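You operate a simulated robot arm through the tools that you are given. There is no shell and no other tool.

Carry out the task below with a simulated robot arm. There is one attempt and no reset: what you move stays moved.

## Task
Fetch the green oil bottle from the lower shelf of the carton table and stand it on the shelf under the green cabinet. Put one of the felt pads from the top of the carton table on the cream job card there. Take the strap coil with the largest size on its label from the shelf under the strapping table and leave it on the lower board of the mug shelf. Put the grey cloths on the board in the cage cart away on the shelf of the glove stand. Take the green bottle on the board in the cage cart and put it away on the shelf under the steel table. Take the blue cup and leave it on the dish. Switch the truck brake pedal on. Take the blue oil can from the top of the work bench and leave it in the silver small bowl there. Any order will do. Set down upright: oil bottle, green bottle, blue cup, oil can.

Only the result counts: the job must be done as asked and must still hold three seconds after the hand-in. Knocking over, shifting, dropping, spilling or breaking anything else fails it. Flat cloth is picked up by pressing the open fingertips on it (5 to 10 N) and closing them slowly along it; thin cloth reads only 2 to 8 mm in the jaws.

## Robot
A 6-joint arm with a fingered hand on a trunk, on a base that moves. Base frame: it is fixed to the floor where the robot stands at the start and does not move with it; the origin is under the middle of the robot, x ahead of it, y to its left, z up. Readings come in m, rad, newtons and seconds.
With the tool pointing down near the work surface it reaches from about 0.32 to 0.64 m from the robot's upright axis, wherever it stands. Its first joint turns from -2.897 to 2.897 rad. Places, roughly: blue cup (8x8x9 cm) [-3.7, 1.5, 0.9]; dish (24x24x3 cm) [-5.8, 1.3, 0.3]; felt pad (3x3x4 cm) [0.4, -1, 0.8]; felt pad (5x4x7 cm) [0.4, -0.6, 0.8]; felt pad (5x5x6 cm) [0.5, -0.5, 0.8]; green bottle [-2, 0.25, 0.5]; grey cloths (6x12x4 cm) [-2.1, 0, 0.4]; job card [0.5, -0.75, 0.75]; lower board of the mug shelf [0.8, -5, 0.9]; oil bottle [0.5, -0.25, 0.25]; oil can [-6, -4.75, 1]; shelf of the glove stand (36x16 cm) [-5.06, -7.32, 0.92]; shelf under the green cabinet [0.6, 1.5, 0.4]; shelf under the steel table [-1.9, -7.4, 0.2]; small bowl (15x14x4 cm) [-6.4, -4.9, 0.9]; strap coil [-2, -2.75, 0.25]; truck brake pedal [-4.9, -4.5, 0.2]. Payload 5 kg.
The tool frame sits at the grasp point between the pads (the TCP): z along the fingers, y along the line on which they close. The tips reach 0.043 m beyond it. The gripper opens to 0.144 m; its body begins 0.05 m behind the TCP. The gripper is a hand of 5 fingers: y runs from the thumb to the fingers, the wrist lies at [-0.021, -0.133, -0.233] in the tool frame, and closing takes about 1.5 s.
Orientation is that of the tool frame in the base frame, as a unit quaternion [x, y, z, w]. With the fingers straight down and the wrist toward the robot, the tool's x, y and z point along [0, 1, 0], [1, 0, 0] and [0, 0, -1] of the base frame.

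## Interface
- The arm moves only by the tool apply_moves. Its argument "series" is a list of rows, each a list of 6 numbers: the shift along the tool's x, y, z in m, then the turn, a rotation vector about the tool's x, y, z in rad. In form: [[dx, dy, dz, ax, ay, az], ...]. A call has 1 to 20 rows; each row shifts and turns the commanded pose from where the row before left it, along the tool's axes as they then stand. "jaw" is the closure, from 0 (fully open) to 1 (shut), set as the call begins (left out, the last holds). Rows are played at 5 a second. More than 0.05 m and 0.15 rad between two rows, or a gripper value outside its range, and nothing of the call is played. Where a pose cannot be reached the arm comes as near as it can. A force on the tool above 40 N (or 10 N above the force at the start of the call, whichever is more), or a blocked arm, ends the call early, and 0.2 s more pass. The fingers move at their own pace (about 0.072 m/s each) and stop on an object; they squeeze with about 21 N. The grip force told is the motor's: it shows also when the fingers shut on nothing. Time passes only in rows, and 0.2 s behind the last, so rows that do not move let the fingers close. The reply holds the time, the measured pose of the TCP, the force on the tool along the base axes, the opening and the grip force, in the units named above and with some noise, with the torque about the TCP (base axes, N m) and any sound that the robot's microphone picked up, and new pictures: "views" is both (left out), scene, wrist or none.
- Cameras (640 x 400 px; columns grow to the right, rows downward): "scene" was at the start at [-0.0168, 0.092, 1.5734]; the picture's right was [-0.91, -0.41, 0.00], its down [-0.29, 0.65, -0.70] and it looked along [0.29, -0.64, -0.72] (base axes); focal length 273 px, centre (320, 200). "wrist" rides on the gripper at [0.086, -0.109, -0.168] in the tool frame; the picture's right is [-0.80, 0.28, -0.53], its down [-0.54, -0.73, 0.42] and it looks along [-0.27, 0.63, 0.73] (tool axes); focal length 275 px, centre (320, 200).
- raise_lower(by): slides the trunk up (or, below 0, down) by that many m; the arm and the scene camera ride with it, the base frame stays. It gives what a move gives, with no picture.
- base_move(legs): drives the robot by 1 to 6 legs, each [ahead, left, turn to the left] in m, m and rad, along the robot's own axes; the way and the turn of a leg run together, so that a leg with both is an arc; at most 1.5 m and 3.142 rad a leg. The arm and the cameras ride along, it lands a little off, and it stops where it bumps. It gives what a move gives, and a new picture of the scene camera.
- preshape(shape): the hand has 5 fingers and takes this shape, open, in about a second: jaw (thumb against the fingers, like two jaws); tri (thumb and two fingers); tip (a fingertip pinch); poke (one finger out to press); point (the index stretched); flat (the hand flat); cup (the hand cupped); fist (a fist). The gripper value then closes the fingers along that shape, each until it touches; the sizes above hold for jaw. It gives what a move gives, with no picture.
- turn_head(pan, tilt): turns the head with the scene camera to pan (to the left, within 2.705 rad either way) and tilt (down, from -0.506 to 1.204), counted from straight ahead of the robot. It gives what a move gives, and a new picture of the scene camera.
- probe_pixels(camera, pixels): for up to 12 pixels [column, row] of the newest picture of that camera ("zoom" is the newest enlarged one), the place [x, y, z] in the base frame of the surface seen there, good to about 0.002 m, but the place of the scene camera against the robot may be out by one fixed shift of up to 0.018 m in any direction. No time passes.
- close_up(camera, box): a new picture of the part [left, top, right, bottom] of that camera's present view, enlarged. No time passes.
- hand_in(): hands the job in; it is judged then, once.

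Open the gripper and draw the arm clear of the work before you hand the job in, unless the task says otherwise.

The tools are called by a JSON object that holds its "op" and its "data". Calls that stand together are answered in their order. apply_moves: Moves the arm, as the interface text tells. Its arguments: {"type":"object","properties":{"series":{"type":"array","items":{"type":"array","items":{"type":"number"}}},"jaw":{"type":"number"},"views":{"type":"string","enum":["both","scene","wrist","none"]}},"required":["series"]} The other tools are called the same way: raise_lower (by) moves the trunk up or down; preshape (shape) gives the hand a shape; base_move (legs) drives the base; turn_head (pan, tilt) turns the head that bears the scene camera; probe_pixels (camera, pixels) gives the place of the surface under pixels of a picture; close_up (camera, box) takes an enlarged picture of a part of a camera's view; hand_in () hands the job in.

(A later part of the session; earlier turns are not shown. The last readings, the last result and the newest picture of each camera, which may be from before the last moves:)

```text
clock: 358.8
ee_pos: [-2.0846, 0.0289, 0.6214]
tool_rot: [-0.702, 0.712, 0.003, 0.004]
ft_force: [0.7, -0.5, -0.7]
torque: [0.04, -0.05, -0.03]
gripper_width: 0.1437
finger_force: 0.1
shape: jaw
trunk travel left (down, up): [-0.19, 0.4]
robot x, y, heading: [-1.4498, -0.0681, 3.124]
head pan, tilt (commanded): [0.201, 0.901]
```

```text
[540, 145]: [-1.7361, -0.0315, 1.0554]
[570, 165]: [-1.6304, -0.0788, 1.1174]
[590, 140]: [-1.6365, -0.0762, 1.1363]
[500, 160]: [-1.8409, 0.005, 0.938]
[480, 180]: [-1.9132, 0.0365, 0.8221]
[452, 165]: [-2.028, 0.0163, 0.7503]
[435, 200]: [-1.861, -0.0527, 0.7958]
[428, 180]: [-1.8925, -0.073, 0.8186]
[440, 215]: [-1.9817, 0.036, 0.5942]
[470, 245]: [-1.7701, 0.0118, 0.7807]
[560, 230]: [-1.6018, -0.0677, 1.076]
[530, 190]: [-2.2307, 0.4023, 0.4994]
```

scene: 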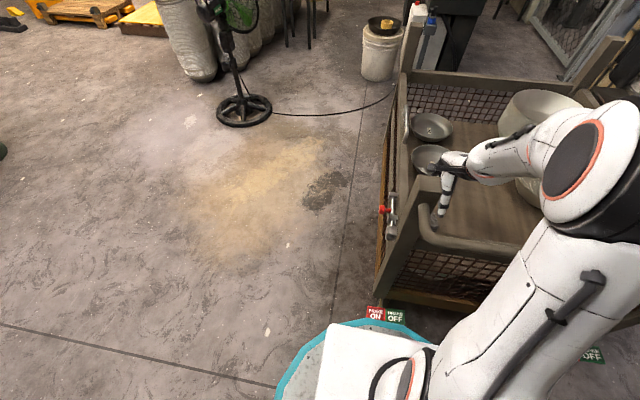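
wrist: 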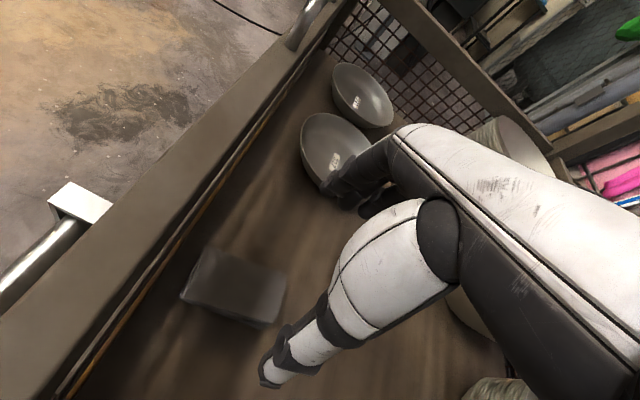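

The forearm would come down on the handle bar (z≈0.79) if I lowered the trunk further; lowering with the arm instead makes the forearm steeper and clears it. I'll descend 0.10 m with the arm and check.

{"op": "apply_moves", "data": {"series": [[0, 0, 0.035, 0, 0, 0], [0, 0, 0.035, 0, 0, 0], [0, 0, 0.03, 0, 0, 0]], "views": "both"}}

{"op": "probe_pixels", "data": {"camera": "scene", "pixels": [[540, 145], [570, 165], [590, 140], [500, 160], [480, 180], [452, 165], [470, 245], [520, 180]]}}

```text
clock: 359.6
ee_pos: [-2.0838, 0.029, 0.5223]
tool_rot: [-0.703, 0.712, 0.004, 0.005]
ft_force: [-0.2, 0.8, 1.3]
torque: [-0.01, 0.02, -0.02]
gripper_width: 0.1437
finger_force: 0.1
shape: jaw
trunk travel left (down, up): [-0.19, 0.4]
robot x, y, heading: [-1.4518, -0.071, 3.125]
head pan, tilt (commanded): [0.201, 0.901]
```

scene: 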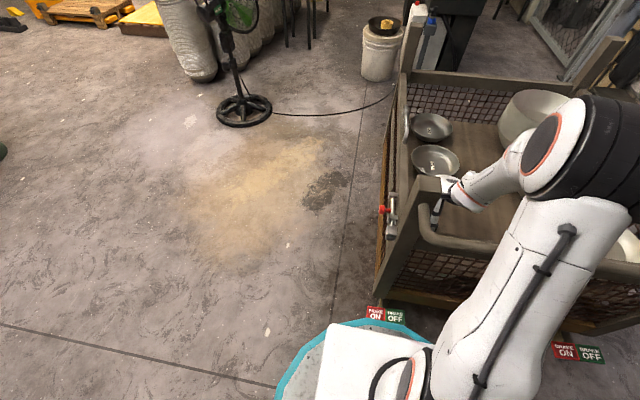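
wrist: 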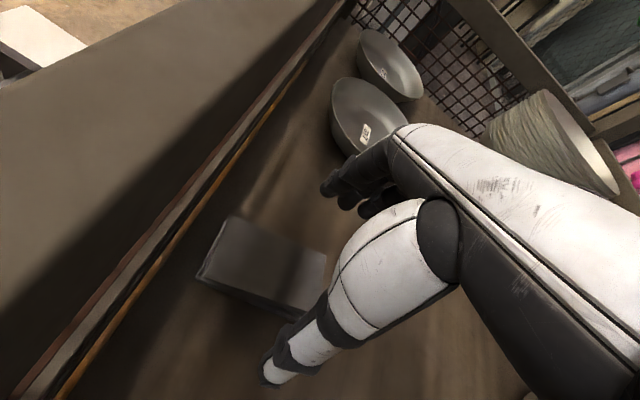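

```text
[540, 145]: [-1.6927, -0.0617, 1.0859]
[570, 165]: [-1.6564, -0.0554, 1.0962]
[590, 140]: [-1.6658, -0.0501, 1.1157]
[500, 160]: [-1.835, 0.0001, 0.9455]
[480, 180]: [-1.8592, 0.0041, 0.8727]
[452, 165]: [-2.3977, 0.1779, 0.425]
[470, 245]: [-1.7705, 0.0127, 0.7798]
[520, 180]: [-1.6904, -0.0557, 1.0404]
```

The forearm is well above the handle now. Descend another 0.075 m to TCP z≈0.447.

{"op": "apply_moves", "data": {"series": [[0, 0, 0.025, 0, 0, 0], [0, 0, 0.025, 0, 0, 0], [0, 0, 0.02, 0, 0, 0], [0, 0, 0.004, 0, 0, 0], [0, 0, 0, 0, 0, 0]], "views": "both"}}

```text
clock: 360.8
ee_pos: [-2.0841, 0.0309, 0.4479]
tool_rot: [-0.702, 0.712, 0.002, 0.004]
ft_force: [0.1, 0.4, -0.1]
torque: [0.01, 0.0, 0.0]
gripper_width: 0.1439
finger_force: 0.0
shape: jaw
trunk travel left (down, up): [-0.19, 0.4]
robot x, y, heading: [-1.4538, -0.0687, 3.127]
head pan, tilt (commanded): [0.201, 0.901]
```

scene: 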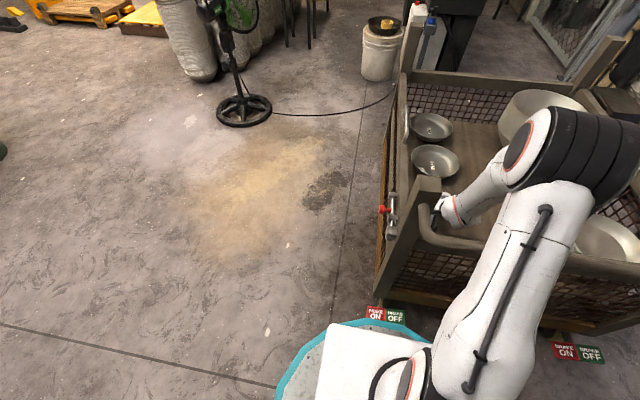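
wrist: 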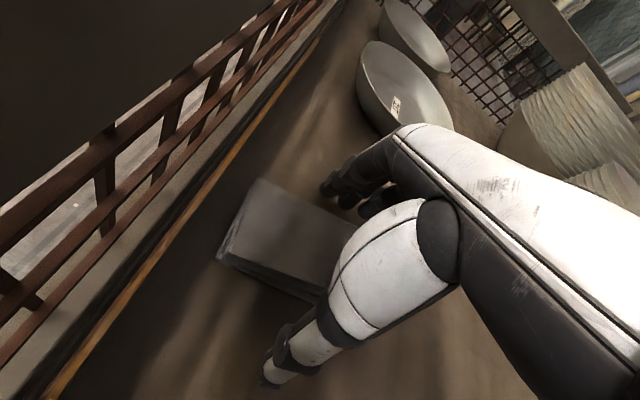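

The stack lies between thumb and fingers, tips just above the board. Closing on its sides.

{"op": "apply_moves", "data": {"series": [[0, 0, 0, 0, 0, 0], [0, 0, 0, 0, 0, 0], [0, 0, 0, 0, 0, 0], [0, 0, 0, 0, 0, 0], [0, 0, 0, 0, 0, 0], [0, 0, 0, 0, 0, 0], [0, 0, 0, 0, 0, 0], [0, 0, 0, 0, 0, 0], [0, 0, 0, 0, 0, 0]], "jaw": 1.0, "views": "wrist"}}

```text
clock: 362.8
ee_pos: [-2.0836, 0.0304, 0.4466]
tool_rot: [-0.702, 0.712, 0.003, 0.004]
ft_force: [0.0, 0.6, -0.2]
torque: [0.0, -0.02, 0.02]
gripper_width: 0.0513
finger_force: 21.0
shape: jaw
trunk travel left (down, up): [-0.19, 0.4]
robot x, y, heading: [-1.4511, -0.0718, 3.129]
head pan, tilt (commanded): [0.201, 0.901]
```

wrist: 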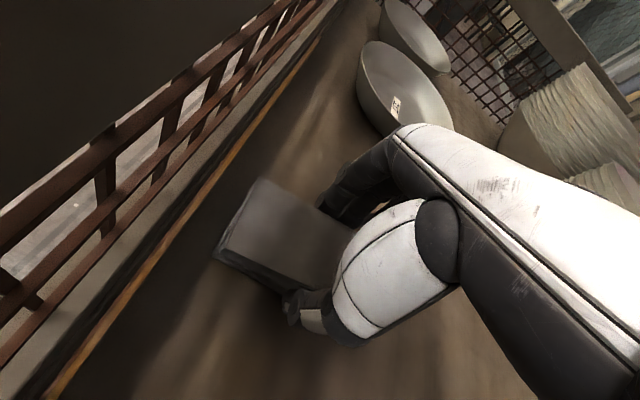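

Gripped at 51 mm. Lift 5 cm first with the trunk and check.

{"op": "raise_lower", "data": {"by": 0.05}}

{"op": "apply_moves", "data": {"series": [[0, 0, 0, 0, 0, 0]], "views": "wrist"}}

```text
clock: 363.8
ee_pos: [-2.0845, 0.0313, 0.4972]
tool_rot: [-0.702, 0.712, 0.003, 0.004]
ft_force: [-0.6, -1.2, -1.4]
torque: [0.03, 0.0, 0.0]
gripper_width: 0.0513
finger_force: 20.9
shape: jaw
trunk travel left (down, up): [-0.24, 0.35]
robot x, y, heading: [-1.4525, -0.0675, 3.122]
head pan, tilt (commanded): [0.201, 0.901]
```

```text
clock: 364.1
ee_pos: [-2.0839, 0.0312, 0.4967]
tool_rot: [-0.702, 0.712, 0.003, 0.003]
ft_force: [0.0, 0.1, -0.9]
torque: [0.02, 0.0, -0.01]
gripper_width: 0.0512
finger_force: 20.7
shape: jaw
trunk travel left (down, up): [-0.24, 0.35]
robot x, y, heading: [-1.4524, -0.068, 3.124]
head pan, tilt (commanded): [0.201, 0.901]
```

wrist: 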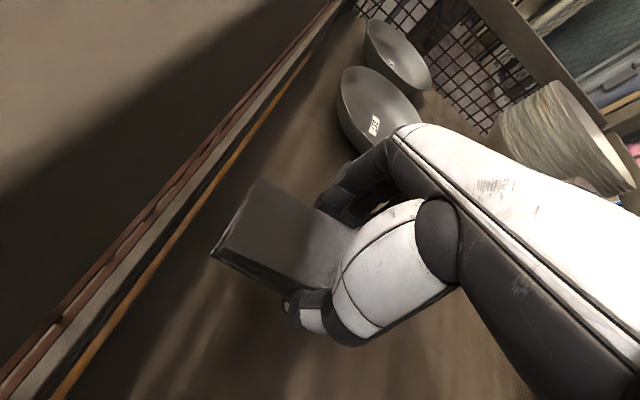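

The whole stack came up. Raise the trunk 0.35 m, then the arm 0.12 m, to clear rail and handle.

{"op": "raise_lower", "data": {"by": 0.35}}

{"op": "apply_moves", "data": {"series": [[0, 0, -0.04, 0, 0, 0], [0, 0, -0.04, 0, 0, 0], [0, 0, -0.04, 0, 0, 0]], "views": "both"}}

```text
clock: 367.6
ee_pos: [-2.0823, 0.0305, 0.8469]
tool_rot: [-0.702, 0.712, 0.002, 0.003]
ft_force: [-1.0, -0.3, -0.5]
torque: [0.0, 0.0, 0.01]
gripper_width: 0.0512
finger_force: 21.1
shape: jaw
trunk travel left (down, up): [-0.59, 0.0]
robot x, y, heading: [-1.449, -0.0682, 3.128]
head pan, tilt (commanded): [0.201, 0.901]
```

```text
clock: 368.4
ee_pos: [-2.0812, 0.0282, 0.9653]
tool_rot: [-0.7, 0.714, 0.002, 0.001]
ft_force: [2.5, -0.4, -1.9]
torque: [0.06, 0.1, 0.0]
gripper_width: 0.0512
finger_force: 20.7
shape: jaw
trunk travel left (down, up): [-0.59, 0.0]
robot x, y, heading: [-1.4496, -0.0683, 3.13]
head pan, tilt (commanded): [0.201, 0.901]
```

scene: 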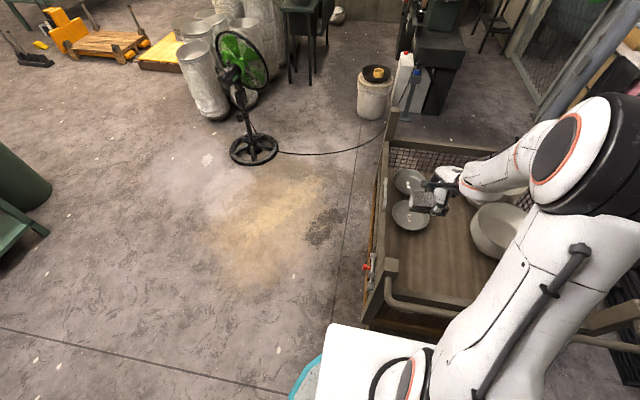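
wrist: 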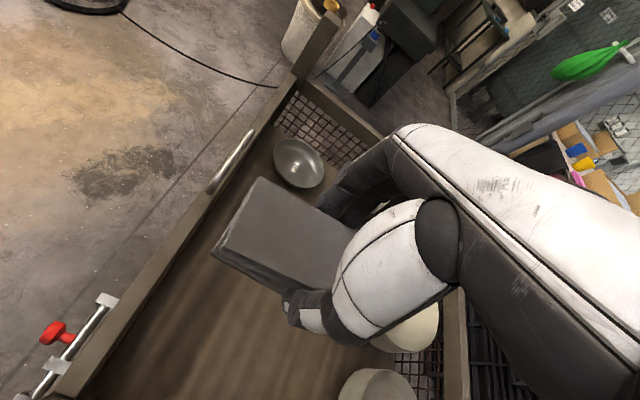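

Stack held and the board spot is clear. I'll back off and survey the way southwest toward the glove stand.

{"op": "base_move", "data": {"legs": [[-0.5, 0, 0]]}}

{"op": "turn_head", "data": {"pan": 0.75, "tilt": 0.4}}

```text
clock: 371.4
ee_pos: [-1.5651, 0.0245, 0.9654]
tool_rot: [-0.698, 0.716, 0.003, 0.003]
ft_force: [-0.3, -0.1, -0.2]
torque: [0.02, 0.01, 0.06]
gripper_width: 0.0511
finger_force: 20.6
shape: jaw
trunk travel left (down, up): [-0.59, 0.0]
robot x, y, heading: [-0.9332, -0.0768, 3.113]
head pan, tilt (commanded): [0.201, 0.901]
```

scene: 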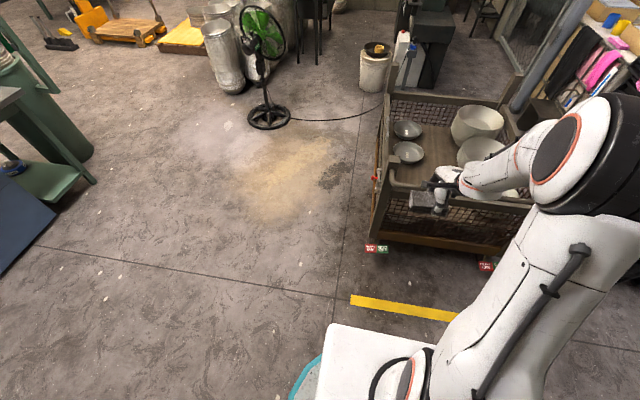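

```text
clock: 372.3
ee_pos: [-1.5669, 0.0247, 0.9664]
tool_rot: [-0.698, 0.716, 0.002, 0.003]
ft_force: [-0.4, -0.2, -1.2]
torque: [0.01, 0.01, -0.03]
gripper_width: 0.0511
finger_force: 21.5
shape: jaw
trunk travel left (down, up): [-0.59, 0.0]
robot x, y, heading: [-0.9394, -0.0819, 3.111]
head pan, tilt (commanded): [0.75, 0.4]
```

scene: 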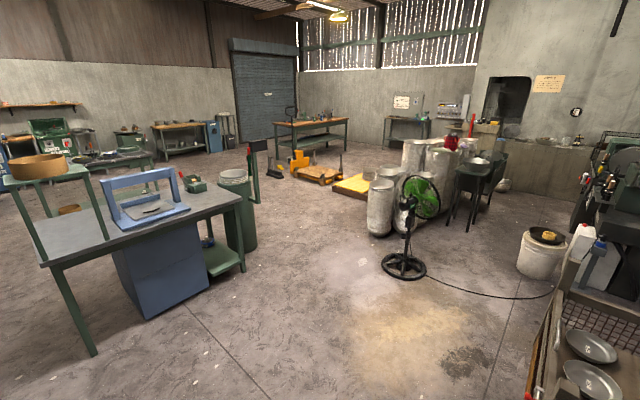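

Clear picture of the hall. I'll probe obstacles on the way: fan base, barrel/sign post, pallets, truck, benches.

{"op": "probe_pixels", "data": {"camera": "scene", "pixels": [[404, 265], [245, 245], [262, 200], [370, 190], [335, 185], [325, 180], [278, 175], [275, 165], [380, 235], [346, 152], [228, 148], [185, 155]]}}

{"op": "close_up", "data": {"camera": "scene", "box": [90, 90, 410, 270]}}

```text
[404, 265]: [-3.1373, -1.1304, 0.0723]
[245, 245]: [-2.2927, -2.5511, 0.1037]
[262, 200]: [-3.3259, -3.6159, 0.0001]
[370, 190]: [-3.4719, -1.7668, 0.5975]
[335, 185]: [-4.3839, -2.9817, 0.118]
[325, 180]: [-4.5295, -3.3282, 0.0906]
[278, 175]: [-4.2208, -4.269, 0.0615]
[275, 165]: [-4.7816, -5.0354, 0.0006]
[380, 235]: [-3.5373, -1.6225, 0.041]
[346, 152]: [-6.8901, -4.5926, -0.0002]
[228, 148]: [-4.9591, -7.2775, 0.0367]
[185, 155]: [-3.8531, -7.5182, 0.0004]
```

```text
2.00 times, centred on (250, 180) of scene
```

zoom: 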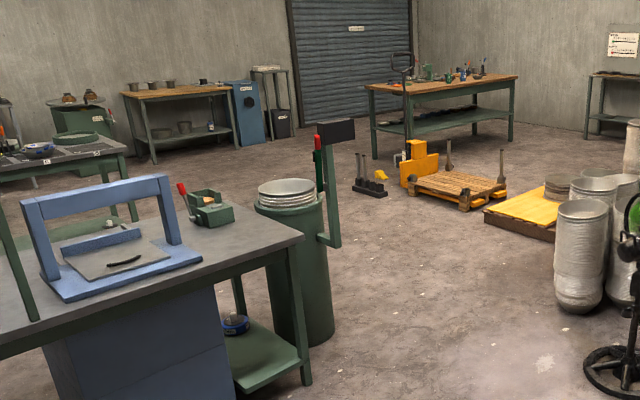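

The glove stand is the small stand right of the blue locker, near (−5.0,−7.3). I'll drive diagonally through the gap between the cart, fan and strapping table toward (−2.75,−1.95).

{"op": "base_move", "data": {"legs": [[0, 0, 0.83], [1.3, 0, 0], [1.3, 0, 0]]}}

{"op": "turn_head", "data": {"pan": 0.2, "tilt": 0.4}}

```text
clock: 387.2
ee_pos: [-3.2741, -2.3347, 0.9655]
tool_rot: [0.927, -0.374, -0.004, -0.003]
ft_force: [-0.6, 0.0, -0.8]
torque: [0.03, 0.02, 0.01]
gripper_width: 0.0511
finger_force: 20.7
shape: jaw
trunk travel left (down, up): [-0.59, 0.0]
robot x, y, heading: [-2.7716, -1.9428, -2.342]
head pan, tilt (commanded): [0.75, 0.4]
```

scene: 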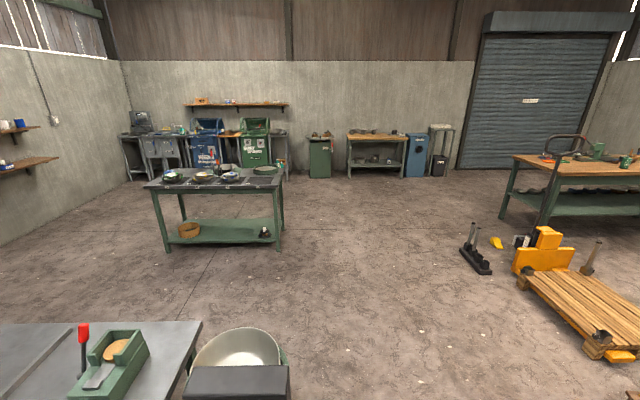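

```text
clock: 388.2
ee_pos: [-3.2733, -2.335, 0.9652]
tool_rot: [0.927, -0.375, -0.004, -0.003]
ft_force: [-0.5, 0.3, -1.0]
torque: [-0.03, 0.01, 0.02]
gripper_width: 0.0509
finger_force: 21.3
shape: jaw
trunk travel left (down, up): [-0.59, 0.0]
robot x, y, heading: [-2.7707, -1.9403, -2.336]
head pan, tilt (commanded): [0.201, 0.4]
```

scene: 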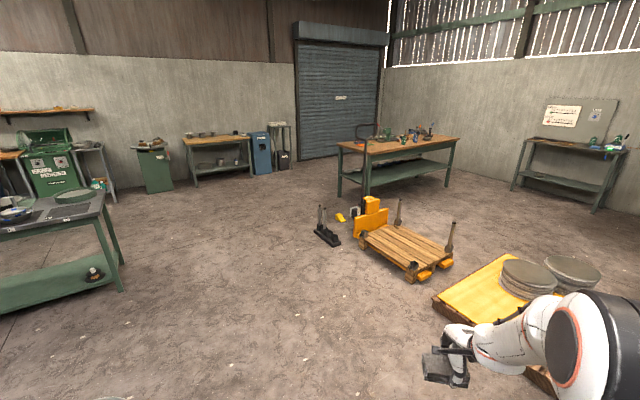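

Open lane ahead. Continue: bear left, drive to (−3.5,−3.3), then south to y≈−6.1.

{"op": "base_move", "data": {"legs": [[0, 0, 0.273], [1.5, 0, 0], [0, 0, 0.46], [1.45, 0, 0], [1.35, 0, 0]]}}

{"op": "turn_head", "data": {"pan": -0.6, "tilt": 0.4}}

```text
clock: 410.9
ee_pos: [-3.4999, -6.6973, 0.9664]
tool_rot: [1.0, 0.005, -0.005, 0.0]
ft_force: [0.5, 0.1, -0.4]
torque: [-0.01, 0.01, 0.0]
gripper_width: 0.0507
finger_force: 20.6
shape: jaw
trunk travel left (down, up): [-0.59, 0.0]
robot x, y, heading: [-3.4199, -6.0642, -1.557]
head pan, tilt (commanded): [0.201, 0.4]
```

scene: 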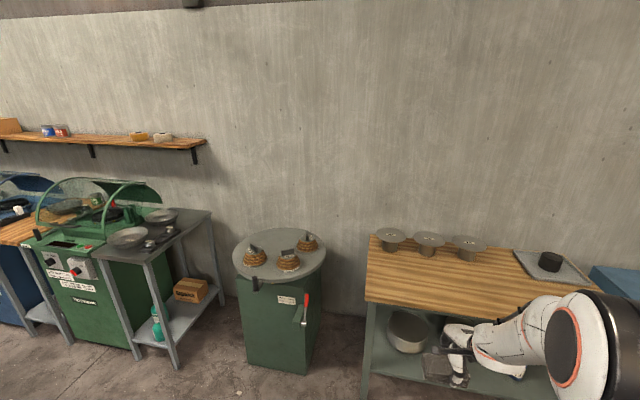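

```text
clock: 412.1
ee_pos: [-3.4995, -6.6966, 0.9658]
tool_rot: [1.0, 0.005, -0.004, -0.001]
ft_force: [0.1, 0.8, -1.6]
torque: [0.0, 0.01, 0.03]
gripper_width: 0.0509
finger_force: 20.9
shape: jaw
trunk travel left (down, up): [-0.59, 0.0]
robot x, y, heading: [-3.4157, -6.0654, -1.562]
head pan, tilt (commanded): [-0.6, 0.4]
```

scene: 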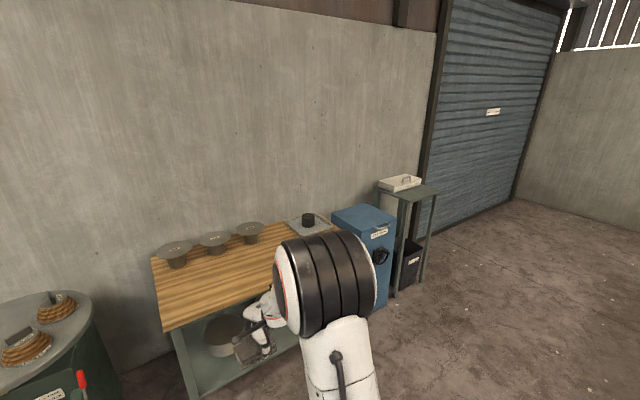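

The glove stand (410,210) is further right. I'll back off 0.1 m and strafe right 1.5 m.

{"op": "base_move", "data": {"legs": [[-0.1, 0, -0.01], [0, -1.5, 0]]}}

{"op": "turn_head", "data": {"pan": 0.0, "tilt": 0.55}}

```text
clock: 420.3
ee_pos: [-5.0048, -6.614, 0.965]
tool_rot: [1.0, 0.013, -0.004, 0.0]
ft_force: [0.4, 0.1, -0.3]
torque: [-0.03, 0.0, 0.02]
gripper_width: 0.051
finger_force: 21.3
shape: jaw
trunk travel left (down, up): [-0.59, 0.0]
robot x, y, heading: [-4.9367, -5.9778, -1.546]
head pan, tilt (commanded): [-0.6, 0.4]
```

scene: 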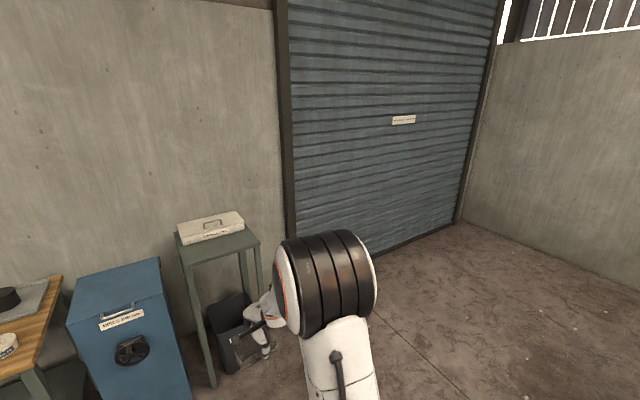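

```text
clock: 421.3
ee_pos: [-5.0055, -6.6153, 0.9649]
tool_rot: [1.0, 0.013, -0.005, -0.002]
ft_force: [-0.5, -0.5, -0.7]
torque: [0.01, 0.04, -0.01]
gripper_width: 0.0509
finger_force: 21.1
shape: jaw
trunk travel left (down, up): [-0.59, 0.0]
robot x, y, heading: [-4.9351, -5.9847, -1.546]
head pan, tilt (commanded): [0.0, 0.55]
```

scene: 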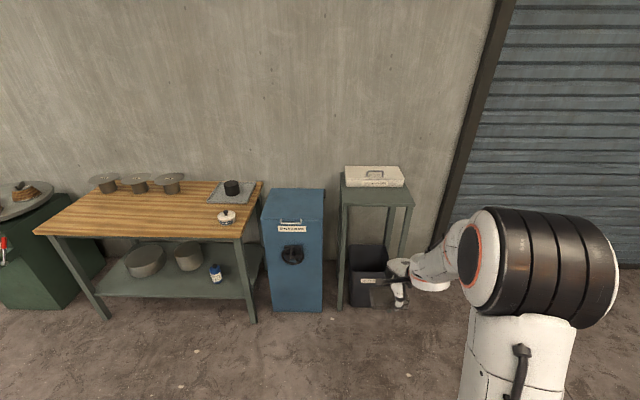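

The glove stand is at (375,200): a green shelf top in front of a white box. I'll enlarge and probe it.

{"op": "close_up", "data": {"camera": "scene", "box": [320, 150, 440, 250]}}

{"op": "probe_pixels", "data": {"camera": "scene", "pixels": [[345, 200], [410, 203], [375, 195], [345, 188], [405, 188], [375, 205], [375, 180], [375, 170], [400, 165], [347, 168], [375, 190], [340, 180]]}}

```text
4.00 times, centred on (380, 200) of scene
```

zoom: 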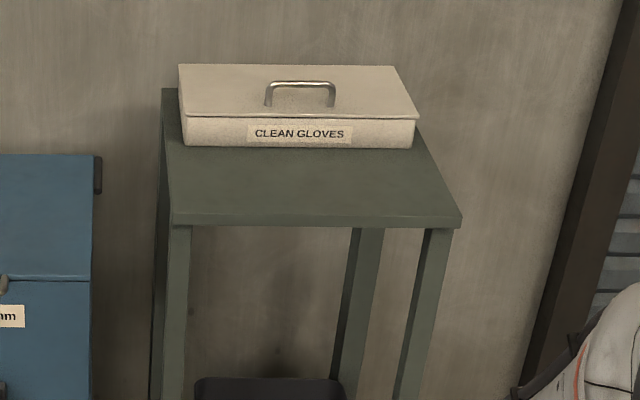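

```text
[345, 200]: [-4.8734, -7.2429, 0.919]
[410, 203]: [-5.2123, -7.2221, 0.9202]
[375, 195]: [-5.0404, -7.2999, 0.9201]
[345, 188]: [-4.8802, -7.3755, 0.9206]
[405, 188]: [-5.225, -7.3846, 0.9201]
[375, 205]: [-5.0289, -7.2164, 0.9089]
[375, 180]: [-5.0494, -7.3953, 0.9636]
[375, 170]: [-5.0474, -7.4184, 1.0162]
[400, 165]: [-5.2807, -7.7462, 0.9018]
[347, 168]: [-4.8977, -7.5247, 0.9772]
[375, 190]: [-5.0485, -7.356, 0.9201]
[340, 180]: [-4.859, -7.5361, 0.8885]
```

Free shelf strip: z=0.92, y from −7.21 (front) to −7.38 (glove box), x −4.87…−5.23. I'll lift the arm 6 cm, square the heading and drive ahead 0.5 m.

{"op": "apply_moves", "data": {"series": [[0, 0, -0.03, 0, 0, 0], [0, 0, -0.03, 0, 0, 0]], "views": "none"}}

{"op": "base_move", "data": {"legs": [[0, -0.035, -0.025], [0.5, 0, 0]]}}

{"op": "apply_moves", "data": {"series": [[0, 0, 0, 0, 0, 0]], "views": "wrist"}}

```text
clock: 421.9
ee_pos: [-5.0057, -6.614, 1.0251]
tool_rot: [1.0, 0.014, -0.005, 0.0]
ft_force: [-1.2, -0.1, -0.6]
torque: [-0.01, 0.01, -0.02]
gripper_width: 0.0506
finger_force: 21.2
shape: jaw
trunk travel left (down, up): [-0.59, 0.0]
robot x, y, heading: [-4.9343, -5.982, -1.548]
head pan, tilt (commanded): [0.0, 0.55]
```

```text
clock: 425.3
ee_pos: [-5.0576, -7.1137, 1.0244]
tool_rot: [1.0, 0.0, -0.005, -0.001]
ft_force: [0.2, 0.0, -0.6]
torque: [0.02, 0.06, 0.02]
gripper_width: 0.0507
finger_force: 20.8
shape: jaw
trunk travel left (down, up): [-0.59, 0.0]
robot x, y, heading: [-4.9712, -6.4788, -1.567]
head pan, tilt (commanded): [0.0, 0.55]
```

scene: 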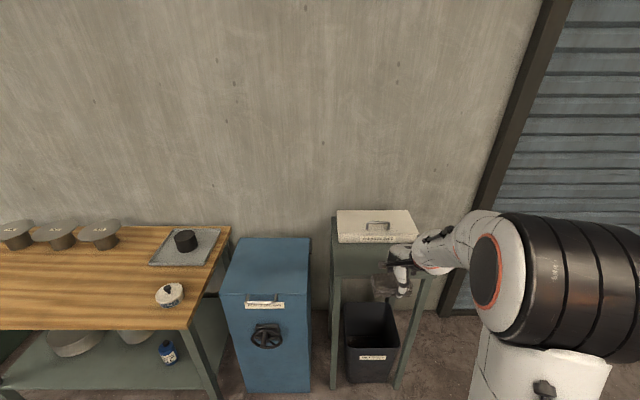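

```text
clock: 425.7
ee_pos: [-5.0566, -7.1125, 1.0237]
tool_rot: [1.0, 0.001, -0.004, -0.001]
ft_force: [0.8, 0.2, -1.0]
torque: [0.0, 0.04, -0.02]
gripper_width: 0.0509
finger_force: 21.2
shape: jaw
trunk travel left (down, up): [-0.59, 0.0]
robot x, y, heading: [-4.9699, -6.4815, -1.564]
head pan, tilt (commanded): [0.0, 0.55]
```

wrist: 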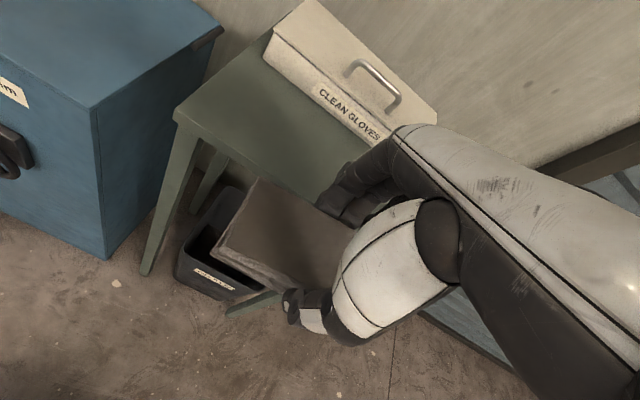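

I'll probe the shelf's front edge and the glove box face from the wrist view.

{"op": "probe_pixels", "data": {"camera": "wrist", "pixels": [[180, 112], [215, 135], [250, 110], [300, 150], [330, 160], [310, 95], [360, 125], [400, 105], [270, 200], [340, 230], [245, 240]]}}

```text
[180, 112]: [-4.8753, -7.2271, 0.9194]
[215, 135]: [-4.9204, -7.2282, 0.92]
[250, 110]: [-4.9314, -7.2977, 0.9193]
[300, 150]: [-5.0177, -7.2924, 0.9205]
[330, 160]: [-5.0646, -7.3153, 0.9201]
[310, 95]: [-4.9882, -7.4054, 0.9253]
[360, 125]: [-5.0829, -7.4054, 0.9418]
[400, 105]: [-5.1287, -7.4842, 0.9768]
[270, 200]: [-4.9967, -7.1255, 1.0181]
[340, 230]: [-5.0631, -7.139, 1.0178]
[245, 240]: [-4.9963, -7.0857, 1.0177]
```

Shelf front edge y≈−7.22, box face −7.405. Driving ahead 0.18 m puts the stack mid-strip.

{"op": "base_move", "data": {"legs": [[0.18, 0, -0.004]]}}

{"op": "apply_moves", "data": {"series": [[0, 0, 0.02, 0, 0, 0], [0, 0, 0.02, 0, 0, 0], [0, 0, 0.01, 0, 0, 0]], "views": "both"}}

```text
clock: 427.2
ee_pos: [-5.0619, -7.2925, 1.0232]
tool_rot: [1.0, -0.003, -0.006, -0.001]
ft_force: [0.0, 0.2, -1.5]
torque: [0.02, 0.0, 0.02]
gripper_width: 0.0511
finger_force: 21.3
shape: jaw
trunk travel left (down, up): [-0.59, 0.0]
robot x, y, heading: [-4.9704, -6.6593, -1.576]
head pan, tilt (commanded): [0.0, 0.55]
```

scene: 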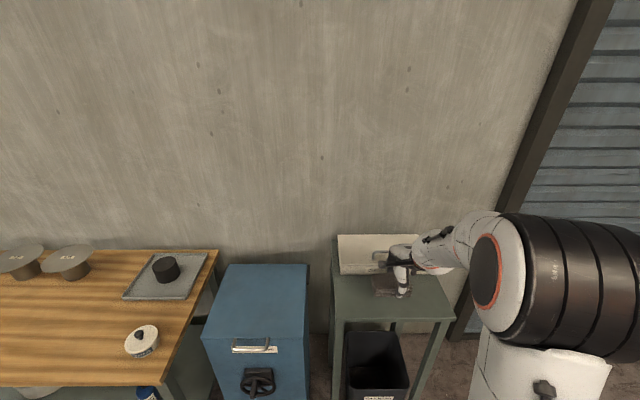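

```text
clock: 428.0
ee_pos: [-5.0631, -7.2935, 0.9765]
tool_rot: [1.0, -0.003, -0.005, -0.001]
ft_force: [0.2, -0.8, -1.3]
torque: [-0.01, 0.02, -0.01]
gripper_width: 0.0507
finger_force: 20.5
shape: jaw
trunk travel left (down, up): [-0.59, 0.0]
robot x, y, heading: [-4.9683, -6.6589, -1.577]
head pan, tilt (commanded): [0.0, 0.55]
```

scene: 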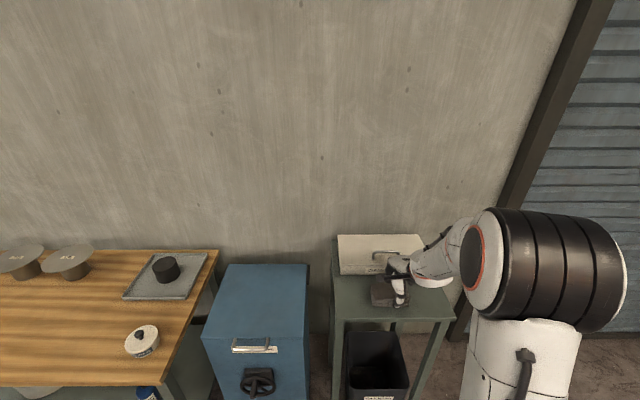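
wrist: 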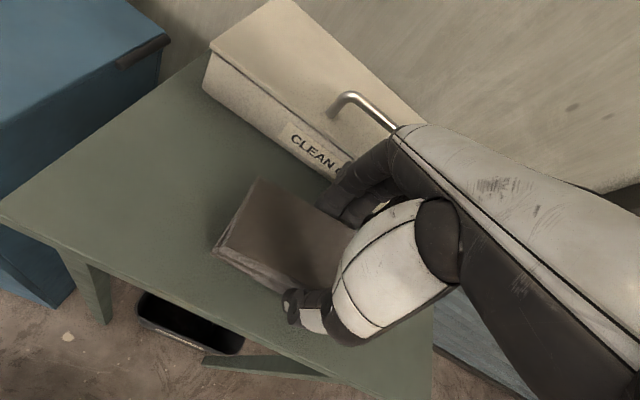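

Stack is ~1 cm above the shelf. I'll shift 1 cm toward the front for finger room and lower to contact.

{"op": "apply_moves", "data": {"series": [[0, -0.01, 0.003, 0, 0, 0], [0, 0, 0.004, 0, 0, 0], [0, 0, 0.003, 0, 0, 0], [0, 0, 0.001, 0, 0, 0], [0, 0, 0, 0, 0, 0]], "views": "none"}}

```text
clock: 429.2
ee_pos: [-5.0628, -7.2822, 0.9651]
tool_rot: [1.0, -0.003, -0.006, 0.0]
ft_force: [0.6, 2.4, 9.1]
torque: [0.04, 0.02, 0.02]
gripper_width: 0.0512
finger_force: 21.5
shape: jaw
trunk travel left (down, up): [-0.59, 0.0]
robot x, y, heading: [-4.9718, -6.6625, -1.582]
head pan, tilt (commanded): [0.0, 0.55]
```

Contact (9 N up): the stack rests on the shelf. Open partially (≈0.086 m) and look.

{"op": "apply_moves", "data": {"series": [[0, 0, -0.001, 0, 0, 0], [0, 0, 0, 0, 0, 0], [0, 0, 0, 0, 0, 0], [0, 0, 0, 0, 0, 0]], "jaw": 0.4, "views": "wrist"}}

```text
clock: 430.2
ee_pos: [-5.0622, -7.2817, 0.9661]
tool_rot: [1.0, -0.002, -0.004, -0.001]
ft_force: [-0.4, -0.2, 0.3]
torque: [0.02, 0.03, -0.02]
gripper_width: 0.086
finger_force: 0.0
shape: jaw
trunk travel left (down, up): [-0.59, 0.0]
robot x, y, heading: [-4.9674, -6.6576, -1.575]
head pan, tilt (commanded): [0.0, 0.55]
```

wrist: 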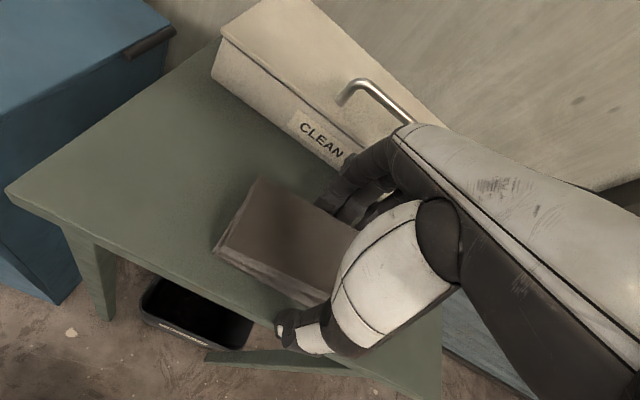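

Released with no contact forces. Raise straight up 6 cm, then back out.

{"op": "apply_moves", "data": {"series": [[0, 0, -0.02, 0, 0, 0], [0, 0, -0.025, 0, 0, 0], [0, 0, -0.025, 0, 0, 0]], "views": "wrist"}}

{"op": "base_move", "data": {"legs": [[-0.6, 0, 0]]}}

```text
clock: 431.0
ee_pos: [-5.0616, -7.2817, 1.0368]
tool_rot: [1.0, -0.002, -0.005, -0.001]
ft_force: [-0.4, -1.1, 0.7]
torque: [-0.04, -0.03, -0.02]
gripper_width: 0.0864
finger_force: 0.0
shape: jaw
trunk travel left (down, up): [-0.59, 0.0]
robot x, y, heading: [-4.9703, -6.6602, -1.577]
head pan, tilt (commanded): [0.0, 0.55]
```

wrist: 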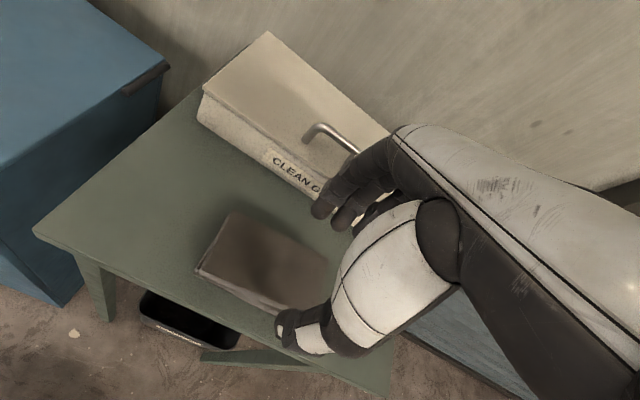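

```text
clock: 434.6
ee_pos: [-5.0613, -6.6502, 1.0351]
tool_rot: [1.0, -0.007, -0.004, -0.001]
ft_force: [-0.1, 0.0, -0.1]
torque: [0.0, 0.03, 0.02]
gripper_width: 0.0861
finger_force: 0.0
shape: jaw
trunk travel left (down, up): [-0.59, 0.0]
robot x, y, heading: [-4.9633, -6.0299, -1.585]
head pan, tilt (commanded): [0.0, 0.55]
```

scene: 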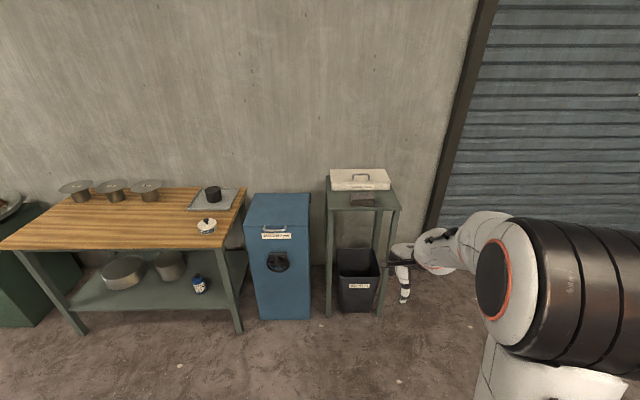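

The cloths rest on the glove stand shelf (360,197). Next: work bench and pallet truck. I'll look behind to both sides.

{"op": "turn_head", "data": {"pan": -2.4, "tilt": 0.45}}

{"op": "turn_head", "data": {"pan": 2.65, "tilt": 0.5}}

```text
clock: 436.8
ee_pos: [-5.0606, -6.6509, 1.0355]
tool_rot: [1.0, -0.007, -0.004, -0.001]
ft_force: [-0.2, -0.1, 0.5]
torque: [0.01, 0.04, 0.0]
gripper_width: 0.0861
finger_force: 0.0
shape: jaw
trunk travel left (down, up): [-0.59, 0.0]
robot x, y, heading: [-4.9625, -6.031, -1.587]
head pan, tilt (commanded): [-2.4, 0.45]
```

scene: 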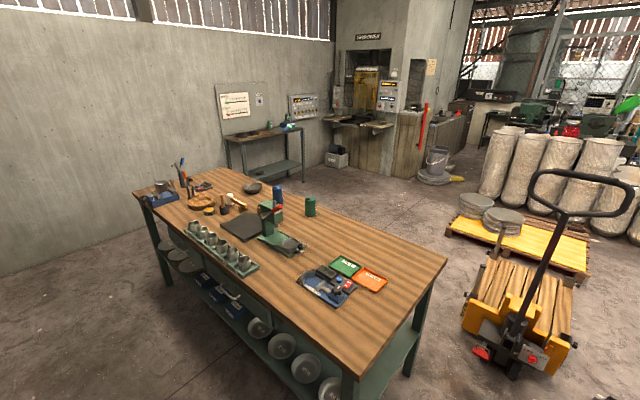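

```text
clock: 440.7
ee_pos: [-5.0604, -6.651, 1.0354]
tool_rot: [1.0, -0.007, -0.004, -0.001]
ft_force: [0.5, -0.3, -0.6]
torque: [0.01, 0.01, 0.0]
gripper_width: 0.0861
finger_force: 0.1
shape: jaw
trunk travel left (down, up): [-0.59, 0.0]
robot x, y, heading: [-4.9621, -6.0286, -1.591]
head pan, tilt (commanded): [2.649, 0.499]
```

scene: 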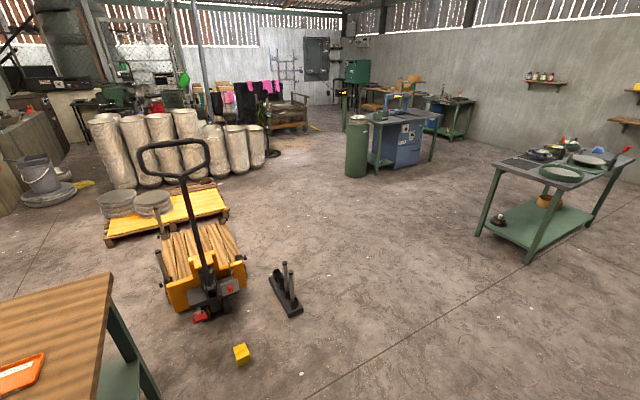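

The truck stands with its red pedal at about (200,315). I'll return the head there (current view) and enlarge it.

{"op": "close_up", "data": {"camera": "scene", "box": [140, 230, 270, 350]}}

{"op": "probe_pixels", "data": {"camera": "scene", "pixels": [[200, 316], [195, 318], [206, 313], [230, 287], [210, 300], [205, 290], [240, 353], [180, 300], [245, 275], [212, 268], [287, 300], [175, 160]]}}

```text
3.33 times, centred on (205, 290) of scene
```

zoom: 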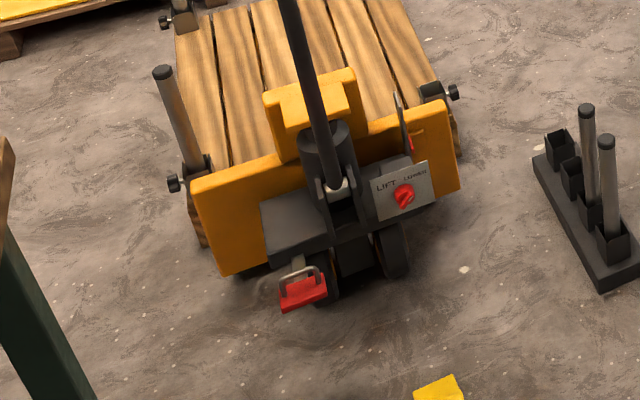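

```text
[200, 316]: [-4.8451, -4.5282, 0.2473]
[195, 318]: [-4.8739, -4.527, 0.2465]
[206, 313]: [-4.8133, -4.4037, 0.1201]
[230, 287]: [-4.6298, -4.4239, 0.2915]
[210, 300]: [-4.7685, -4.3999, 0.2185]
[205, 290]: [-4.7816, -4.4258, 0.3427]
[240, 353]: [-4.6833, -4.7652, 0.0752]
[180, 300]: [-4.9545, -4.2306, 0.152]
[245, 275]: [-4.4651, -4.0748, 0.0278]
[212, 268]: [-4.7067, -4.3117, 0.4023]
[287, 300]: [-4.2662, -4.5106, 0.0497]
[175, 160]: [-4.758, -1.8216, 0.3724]
```

I'll probe the bench's corner nearest here and the floor object before turning around.

{"op": "probe_pixels", "data": {"camera": "scene", "pixels": [[112, 273], [10, 300], [90, 390], [155, 385], [75, 300], [25, 365], [235, 345], [247, 352]]}}

```text
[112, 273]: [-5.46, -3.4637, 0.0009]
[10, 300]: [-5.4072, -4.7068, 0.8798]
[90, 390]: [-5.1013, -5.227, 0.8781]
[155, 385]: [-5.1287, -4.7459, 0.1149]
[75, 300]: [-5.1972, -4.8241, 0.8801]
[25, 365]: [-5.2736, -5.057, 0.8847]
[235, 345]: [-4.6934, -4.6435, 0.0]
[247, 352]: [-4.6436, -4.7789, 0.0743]
```

Bench east end is at x≈−5.1 (top 0.88). I'll turn left to face +y, shift right to x≈−4.75 and approach the truck to view the pedal.

{"op": "base_move", "data": {"legs": [[0, 0, 1.571], [0, 0, 1.571], [0, -0.2, 0], [0.45, 0, 0]]}}

{"op": "turn_head", "data": {"pan": 0.1, "tilt": 0.85}}

```text
clock: 452.3
ee_pos: [-4.66, -4.9624, 1.0351]
tool_rot: [0.006, 1.0, -0.001, 0.004]
ft_force: [0.5, 0.0, 0.4]
torque: [-0.01, -0.01, 0.03]
gripper_width: 0.0859
finger_force: 0.1
shape: jaw
trunk travel left (down, up): [-0.59, 0.0]
robot x, y, heading: [-4.7581, -5.5865, 1.557]
head pan, tilt (commanded): [2.649, 0.499]
```

scene: 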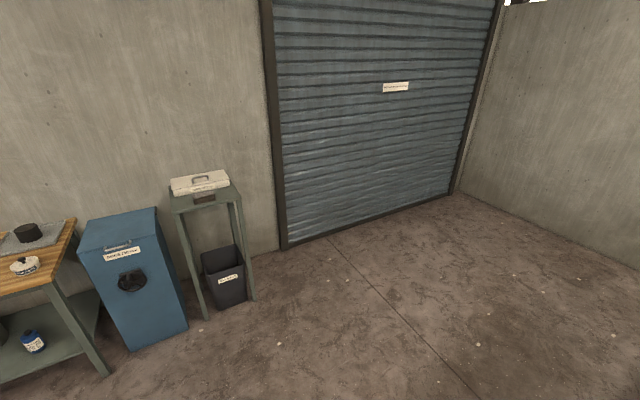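

```text
clock: 454.6
ee_pos: [-4.6594, -4.9639, 1.0359]
tool_rot: [0.006, 1.0, 0.0, 0.004]
ft_force: [-0.6, -0.2, -0.2]
torque: [-0.01, 0.0, -0.01]
gripper_width: 0.0862
finger_force: 0.0
shape: jaw
trunk travel left (down, up): [-0.59, 0.0]
robot x, y, heading: [-4.7553, -5.5823, 1.556]
head pan, tilt (commanded): [0.099, 0.85]
```

scene: 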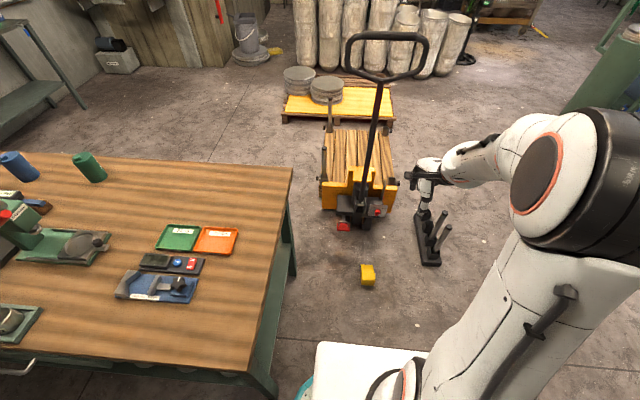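

I'll enlarge the pedal region at (345,225) and probe it.

{"op": "close_up", "data": {"camera": "scene", "box": [310, 170, 410, 240]}}

{"op": "probe_pixels", "data": {"camera": "scene", "pixels": [[343, 226], [338, 227], [349, 225], [344, 220], [377, 212], [355, 215], [365, 225], [367, 273], [400, 70], [365, 45], [372, 130], [290, 240]]}}

```text
5.71 times, centred on (360, 205) of scene
```

zoom: 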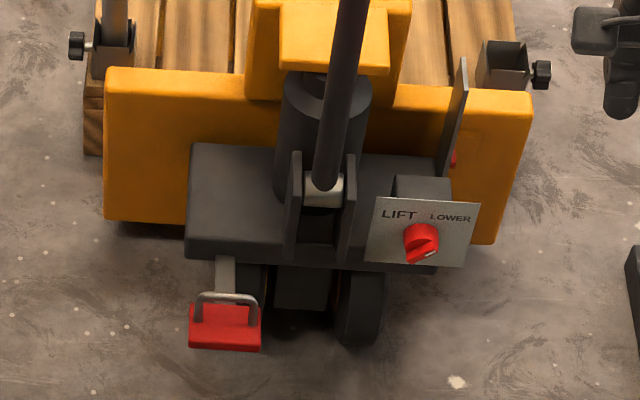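

```text
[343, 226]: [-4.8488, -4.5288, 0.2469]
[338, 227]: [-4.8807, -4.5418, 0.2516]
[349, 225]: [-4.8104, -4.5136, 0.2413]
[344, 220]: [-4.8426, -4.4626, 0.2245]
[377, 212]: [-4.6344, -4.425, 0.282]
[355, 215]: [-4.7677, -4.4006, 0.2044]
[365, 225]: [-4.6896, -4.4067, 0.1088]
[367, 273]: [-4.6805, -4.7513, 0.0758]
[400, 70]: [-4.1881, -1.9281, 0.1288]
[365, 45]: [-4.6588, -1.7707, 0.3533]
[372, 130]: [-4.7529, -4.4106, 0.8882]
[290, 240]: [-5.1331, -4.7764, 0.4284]
```

The red pedal plate (z≈0.247, x −4.88…−4.81, y≈−4.53) carries a wire bail. I'll shift the hand left over its line, close the fingers to a fist-like shape later, and approach to inspect with the wrist camera.

{"op": "apply_moves", "data": {"series": [[0.04, 0, 0, 0, 0, 0], [0.04, 0, 0, 0, 0, 0], [0.04, 0, 0, 0, 0, 0], [0.04, 0, 0, 0, 0, 0], [0.025, 0, 0, 0, 0, 0]], "views": "none"}}

{"op": "base_move", "data": {"legs": [[0.3, 0, 0.015]]}}

{"op": "raise_lower", "data": {"by": -0.3}}

{"op": "apply_moves", "data": {"series": [[0, 0, 0, 0, 0, 0]], "views": "both"}}

```text
clock: 455.8
ee_pos: [-4.8106, -4.9609, 1.028]
tool_rot: [-0.008, 0.999, -0.002, -0.032]
ft_force: [0.5, -0.4, -0.1]
torque: [-0.03, 0.0, 0.0]
gripper_width: 0.0861
finger_force: 0.1
shape: jaw
out of reach, approached as far as the arm can: row 3, 4, 5
trunk travel left (down, up): [-0.59, 0.0]
robot x, y, heading: [-4.7555, -5.5842, 1.553]
head pan, tilt (commanded): [0.099, 0.85]
```

```text
clock: 457.9
ee_pos: [-4.8095, -4.6519, 1.0272]
tool_rot: [-0.01, 0.999, -0.003, -0.031]
ft_force: [-0.3, 0.3, 0.4]
torque: [0.0, 0.03, 0.01]
gripper_width: 0.0862
finger_force: 0.1
shape: jaw
trunk travel left (down, up): [-0.59, 0.0]
robot x, y, heading: [-4.7514, -5.2757, 1.56]
head pan, tilt (commanded): [0.099, 0.85]
```

scene: 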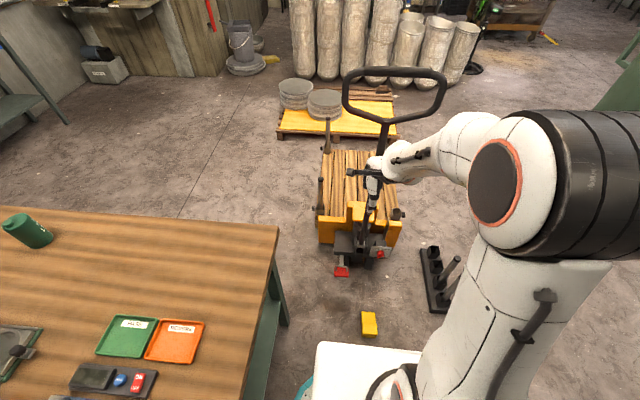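

```text
clock: 460.9
ee_pos: [-4.8085, -4.653, 0.7291]
tool_rot: [-0.011, 0.999, -0.002, -0.031]
ft_force: [-0.5, -0.3, 0.5]
torque: [0.05, 0.0, 0.01]
gripper_width: 0.086
finger_force: 0.1
shape: jaw
trunk travel left (down, up): [-0.29, 0.3]
robot x, y, heading: [-4.7515, -5.2777, 1.564]
head pan, tilt (commanded): [0.099, 0.85]
```

```text
clock: 461.2
ee_pos: [-4.8086, -4.6537, 0.7275]
tool_rot: [-0.01, 0.999, -0.002, -0.032]
ft_force: [-0.4, -0.5, -0.4]
torque: [-0.03, 0.0, -0.03]
gripper_width: 0.0862
finger_force: 0.0
shape: jaw
trunk travel left (down, up): [-0.29, 0.3]
robot x, y, heading: [-4.7533, -5.2792, 1.561]
head pan, tilt (commanded): [0.099, 0.85]
```

scene: 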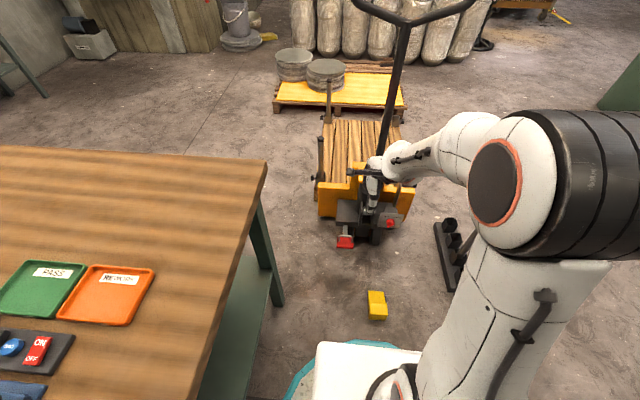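
wrist: 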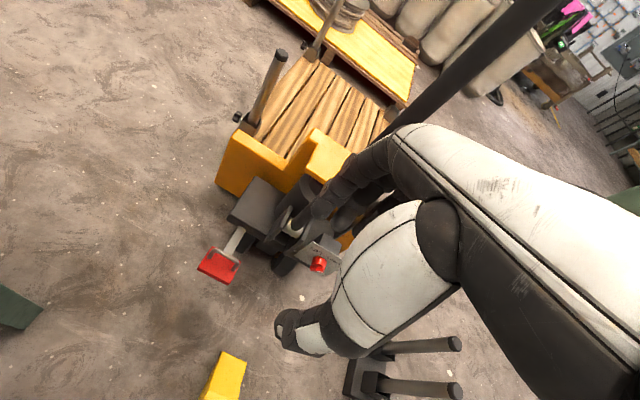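

The wrist camera sees the red pedal at (218,265). Enlarging it.

{"op": "close_up", "data": {"camera": "wrist", "box": [180, 210, 300, 300]}}

{"op": "probe_pixels", "data": {"camera": "wrist", "pixels": [[205, 262], [230, 275], [218, 265], [222, 250], [240, 264], [228, 256], [236, 240], [250, 230], [213, 272], [222, 279], [208, 250], [320, 265]]}}

```text
4.44 times, centred on (240, 255) of wrist
```

zoom: 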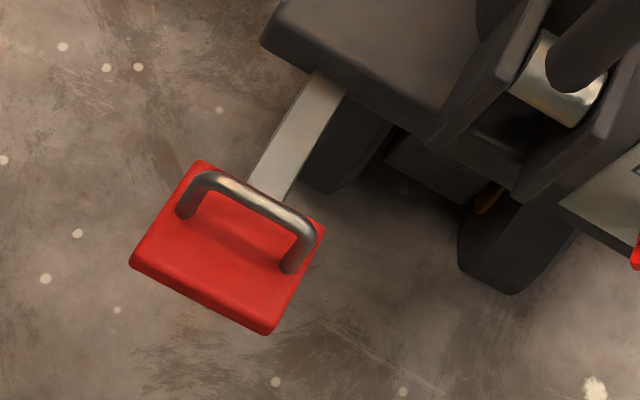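

```text
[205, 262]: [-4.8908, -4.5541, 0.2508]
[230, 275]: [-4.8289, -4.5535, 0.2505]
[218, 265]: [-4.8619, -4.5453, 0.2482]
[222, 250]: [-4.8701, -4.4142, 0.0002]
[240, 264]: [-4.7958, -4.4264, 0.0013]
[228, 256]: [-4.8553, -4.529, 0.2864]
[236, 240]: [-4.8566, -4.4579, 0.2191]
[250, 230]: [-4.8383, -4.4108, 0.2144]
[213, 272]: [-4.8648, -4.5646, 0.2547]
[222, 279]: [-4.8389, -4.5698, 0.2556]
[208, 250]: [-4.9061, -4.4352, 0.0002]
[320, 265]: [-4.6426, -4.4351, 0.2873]
```

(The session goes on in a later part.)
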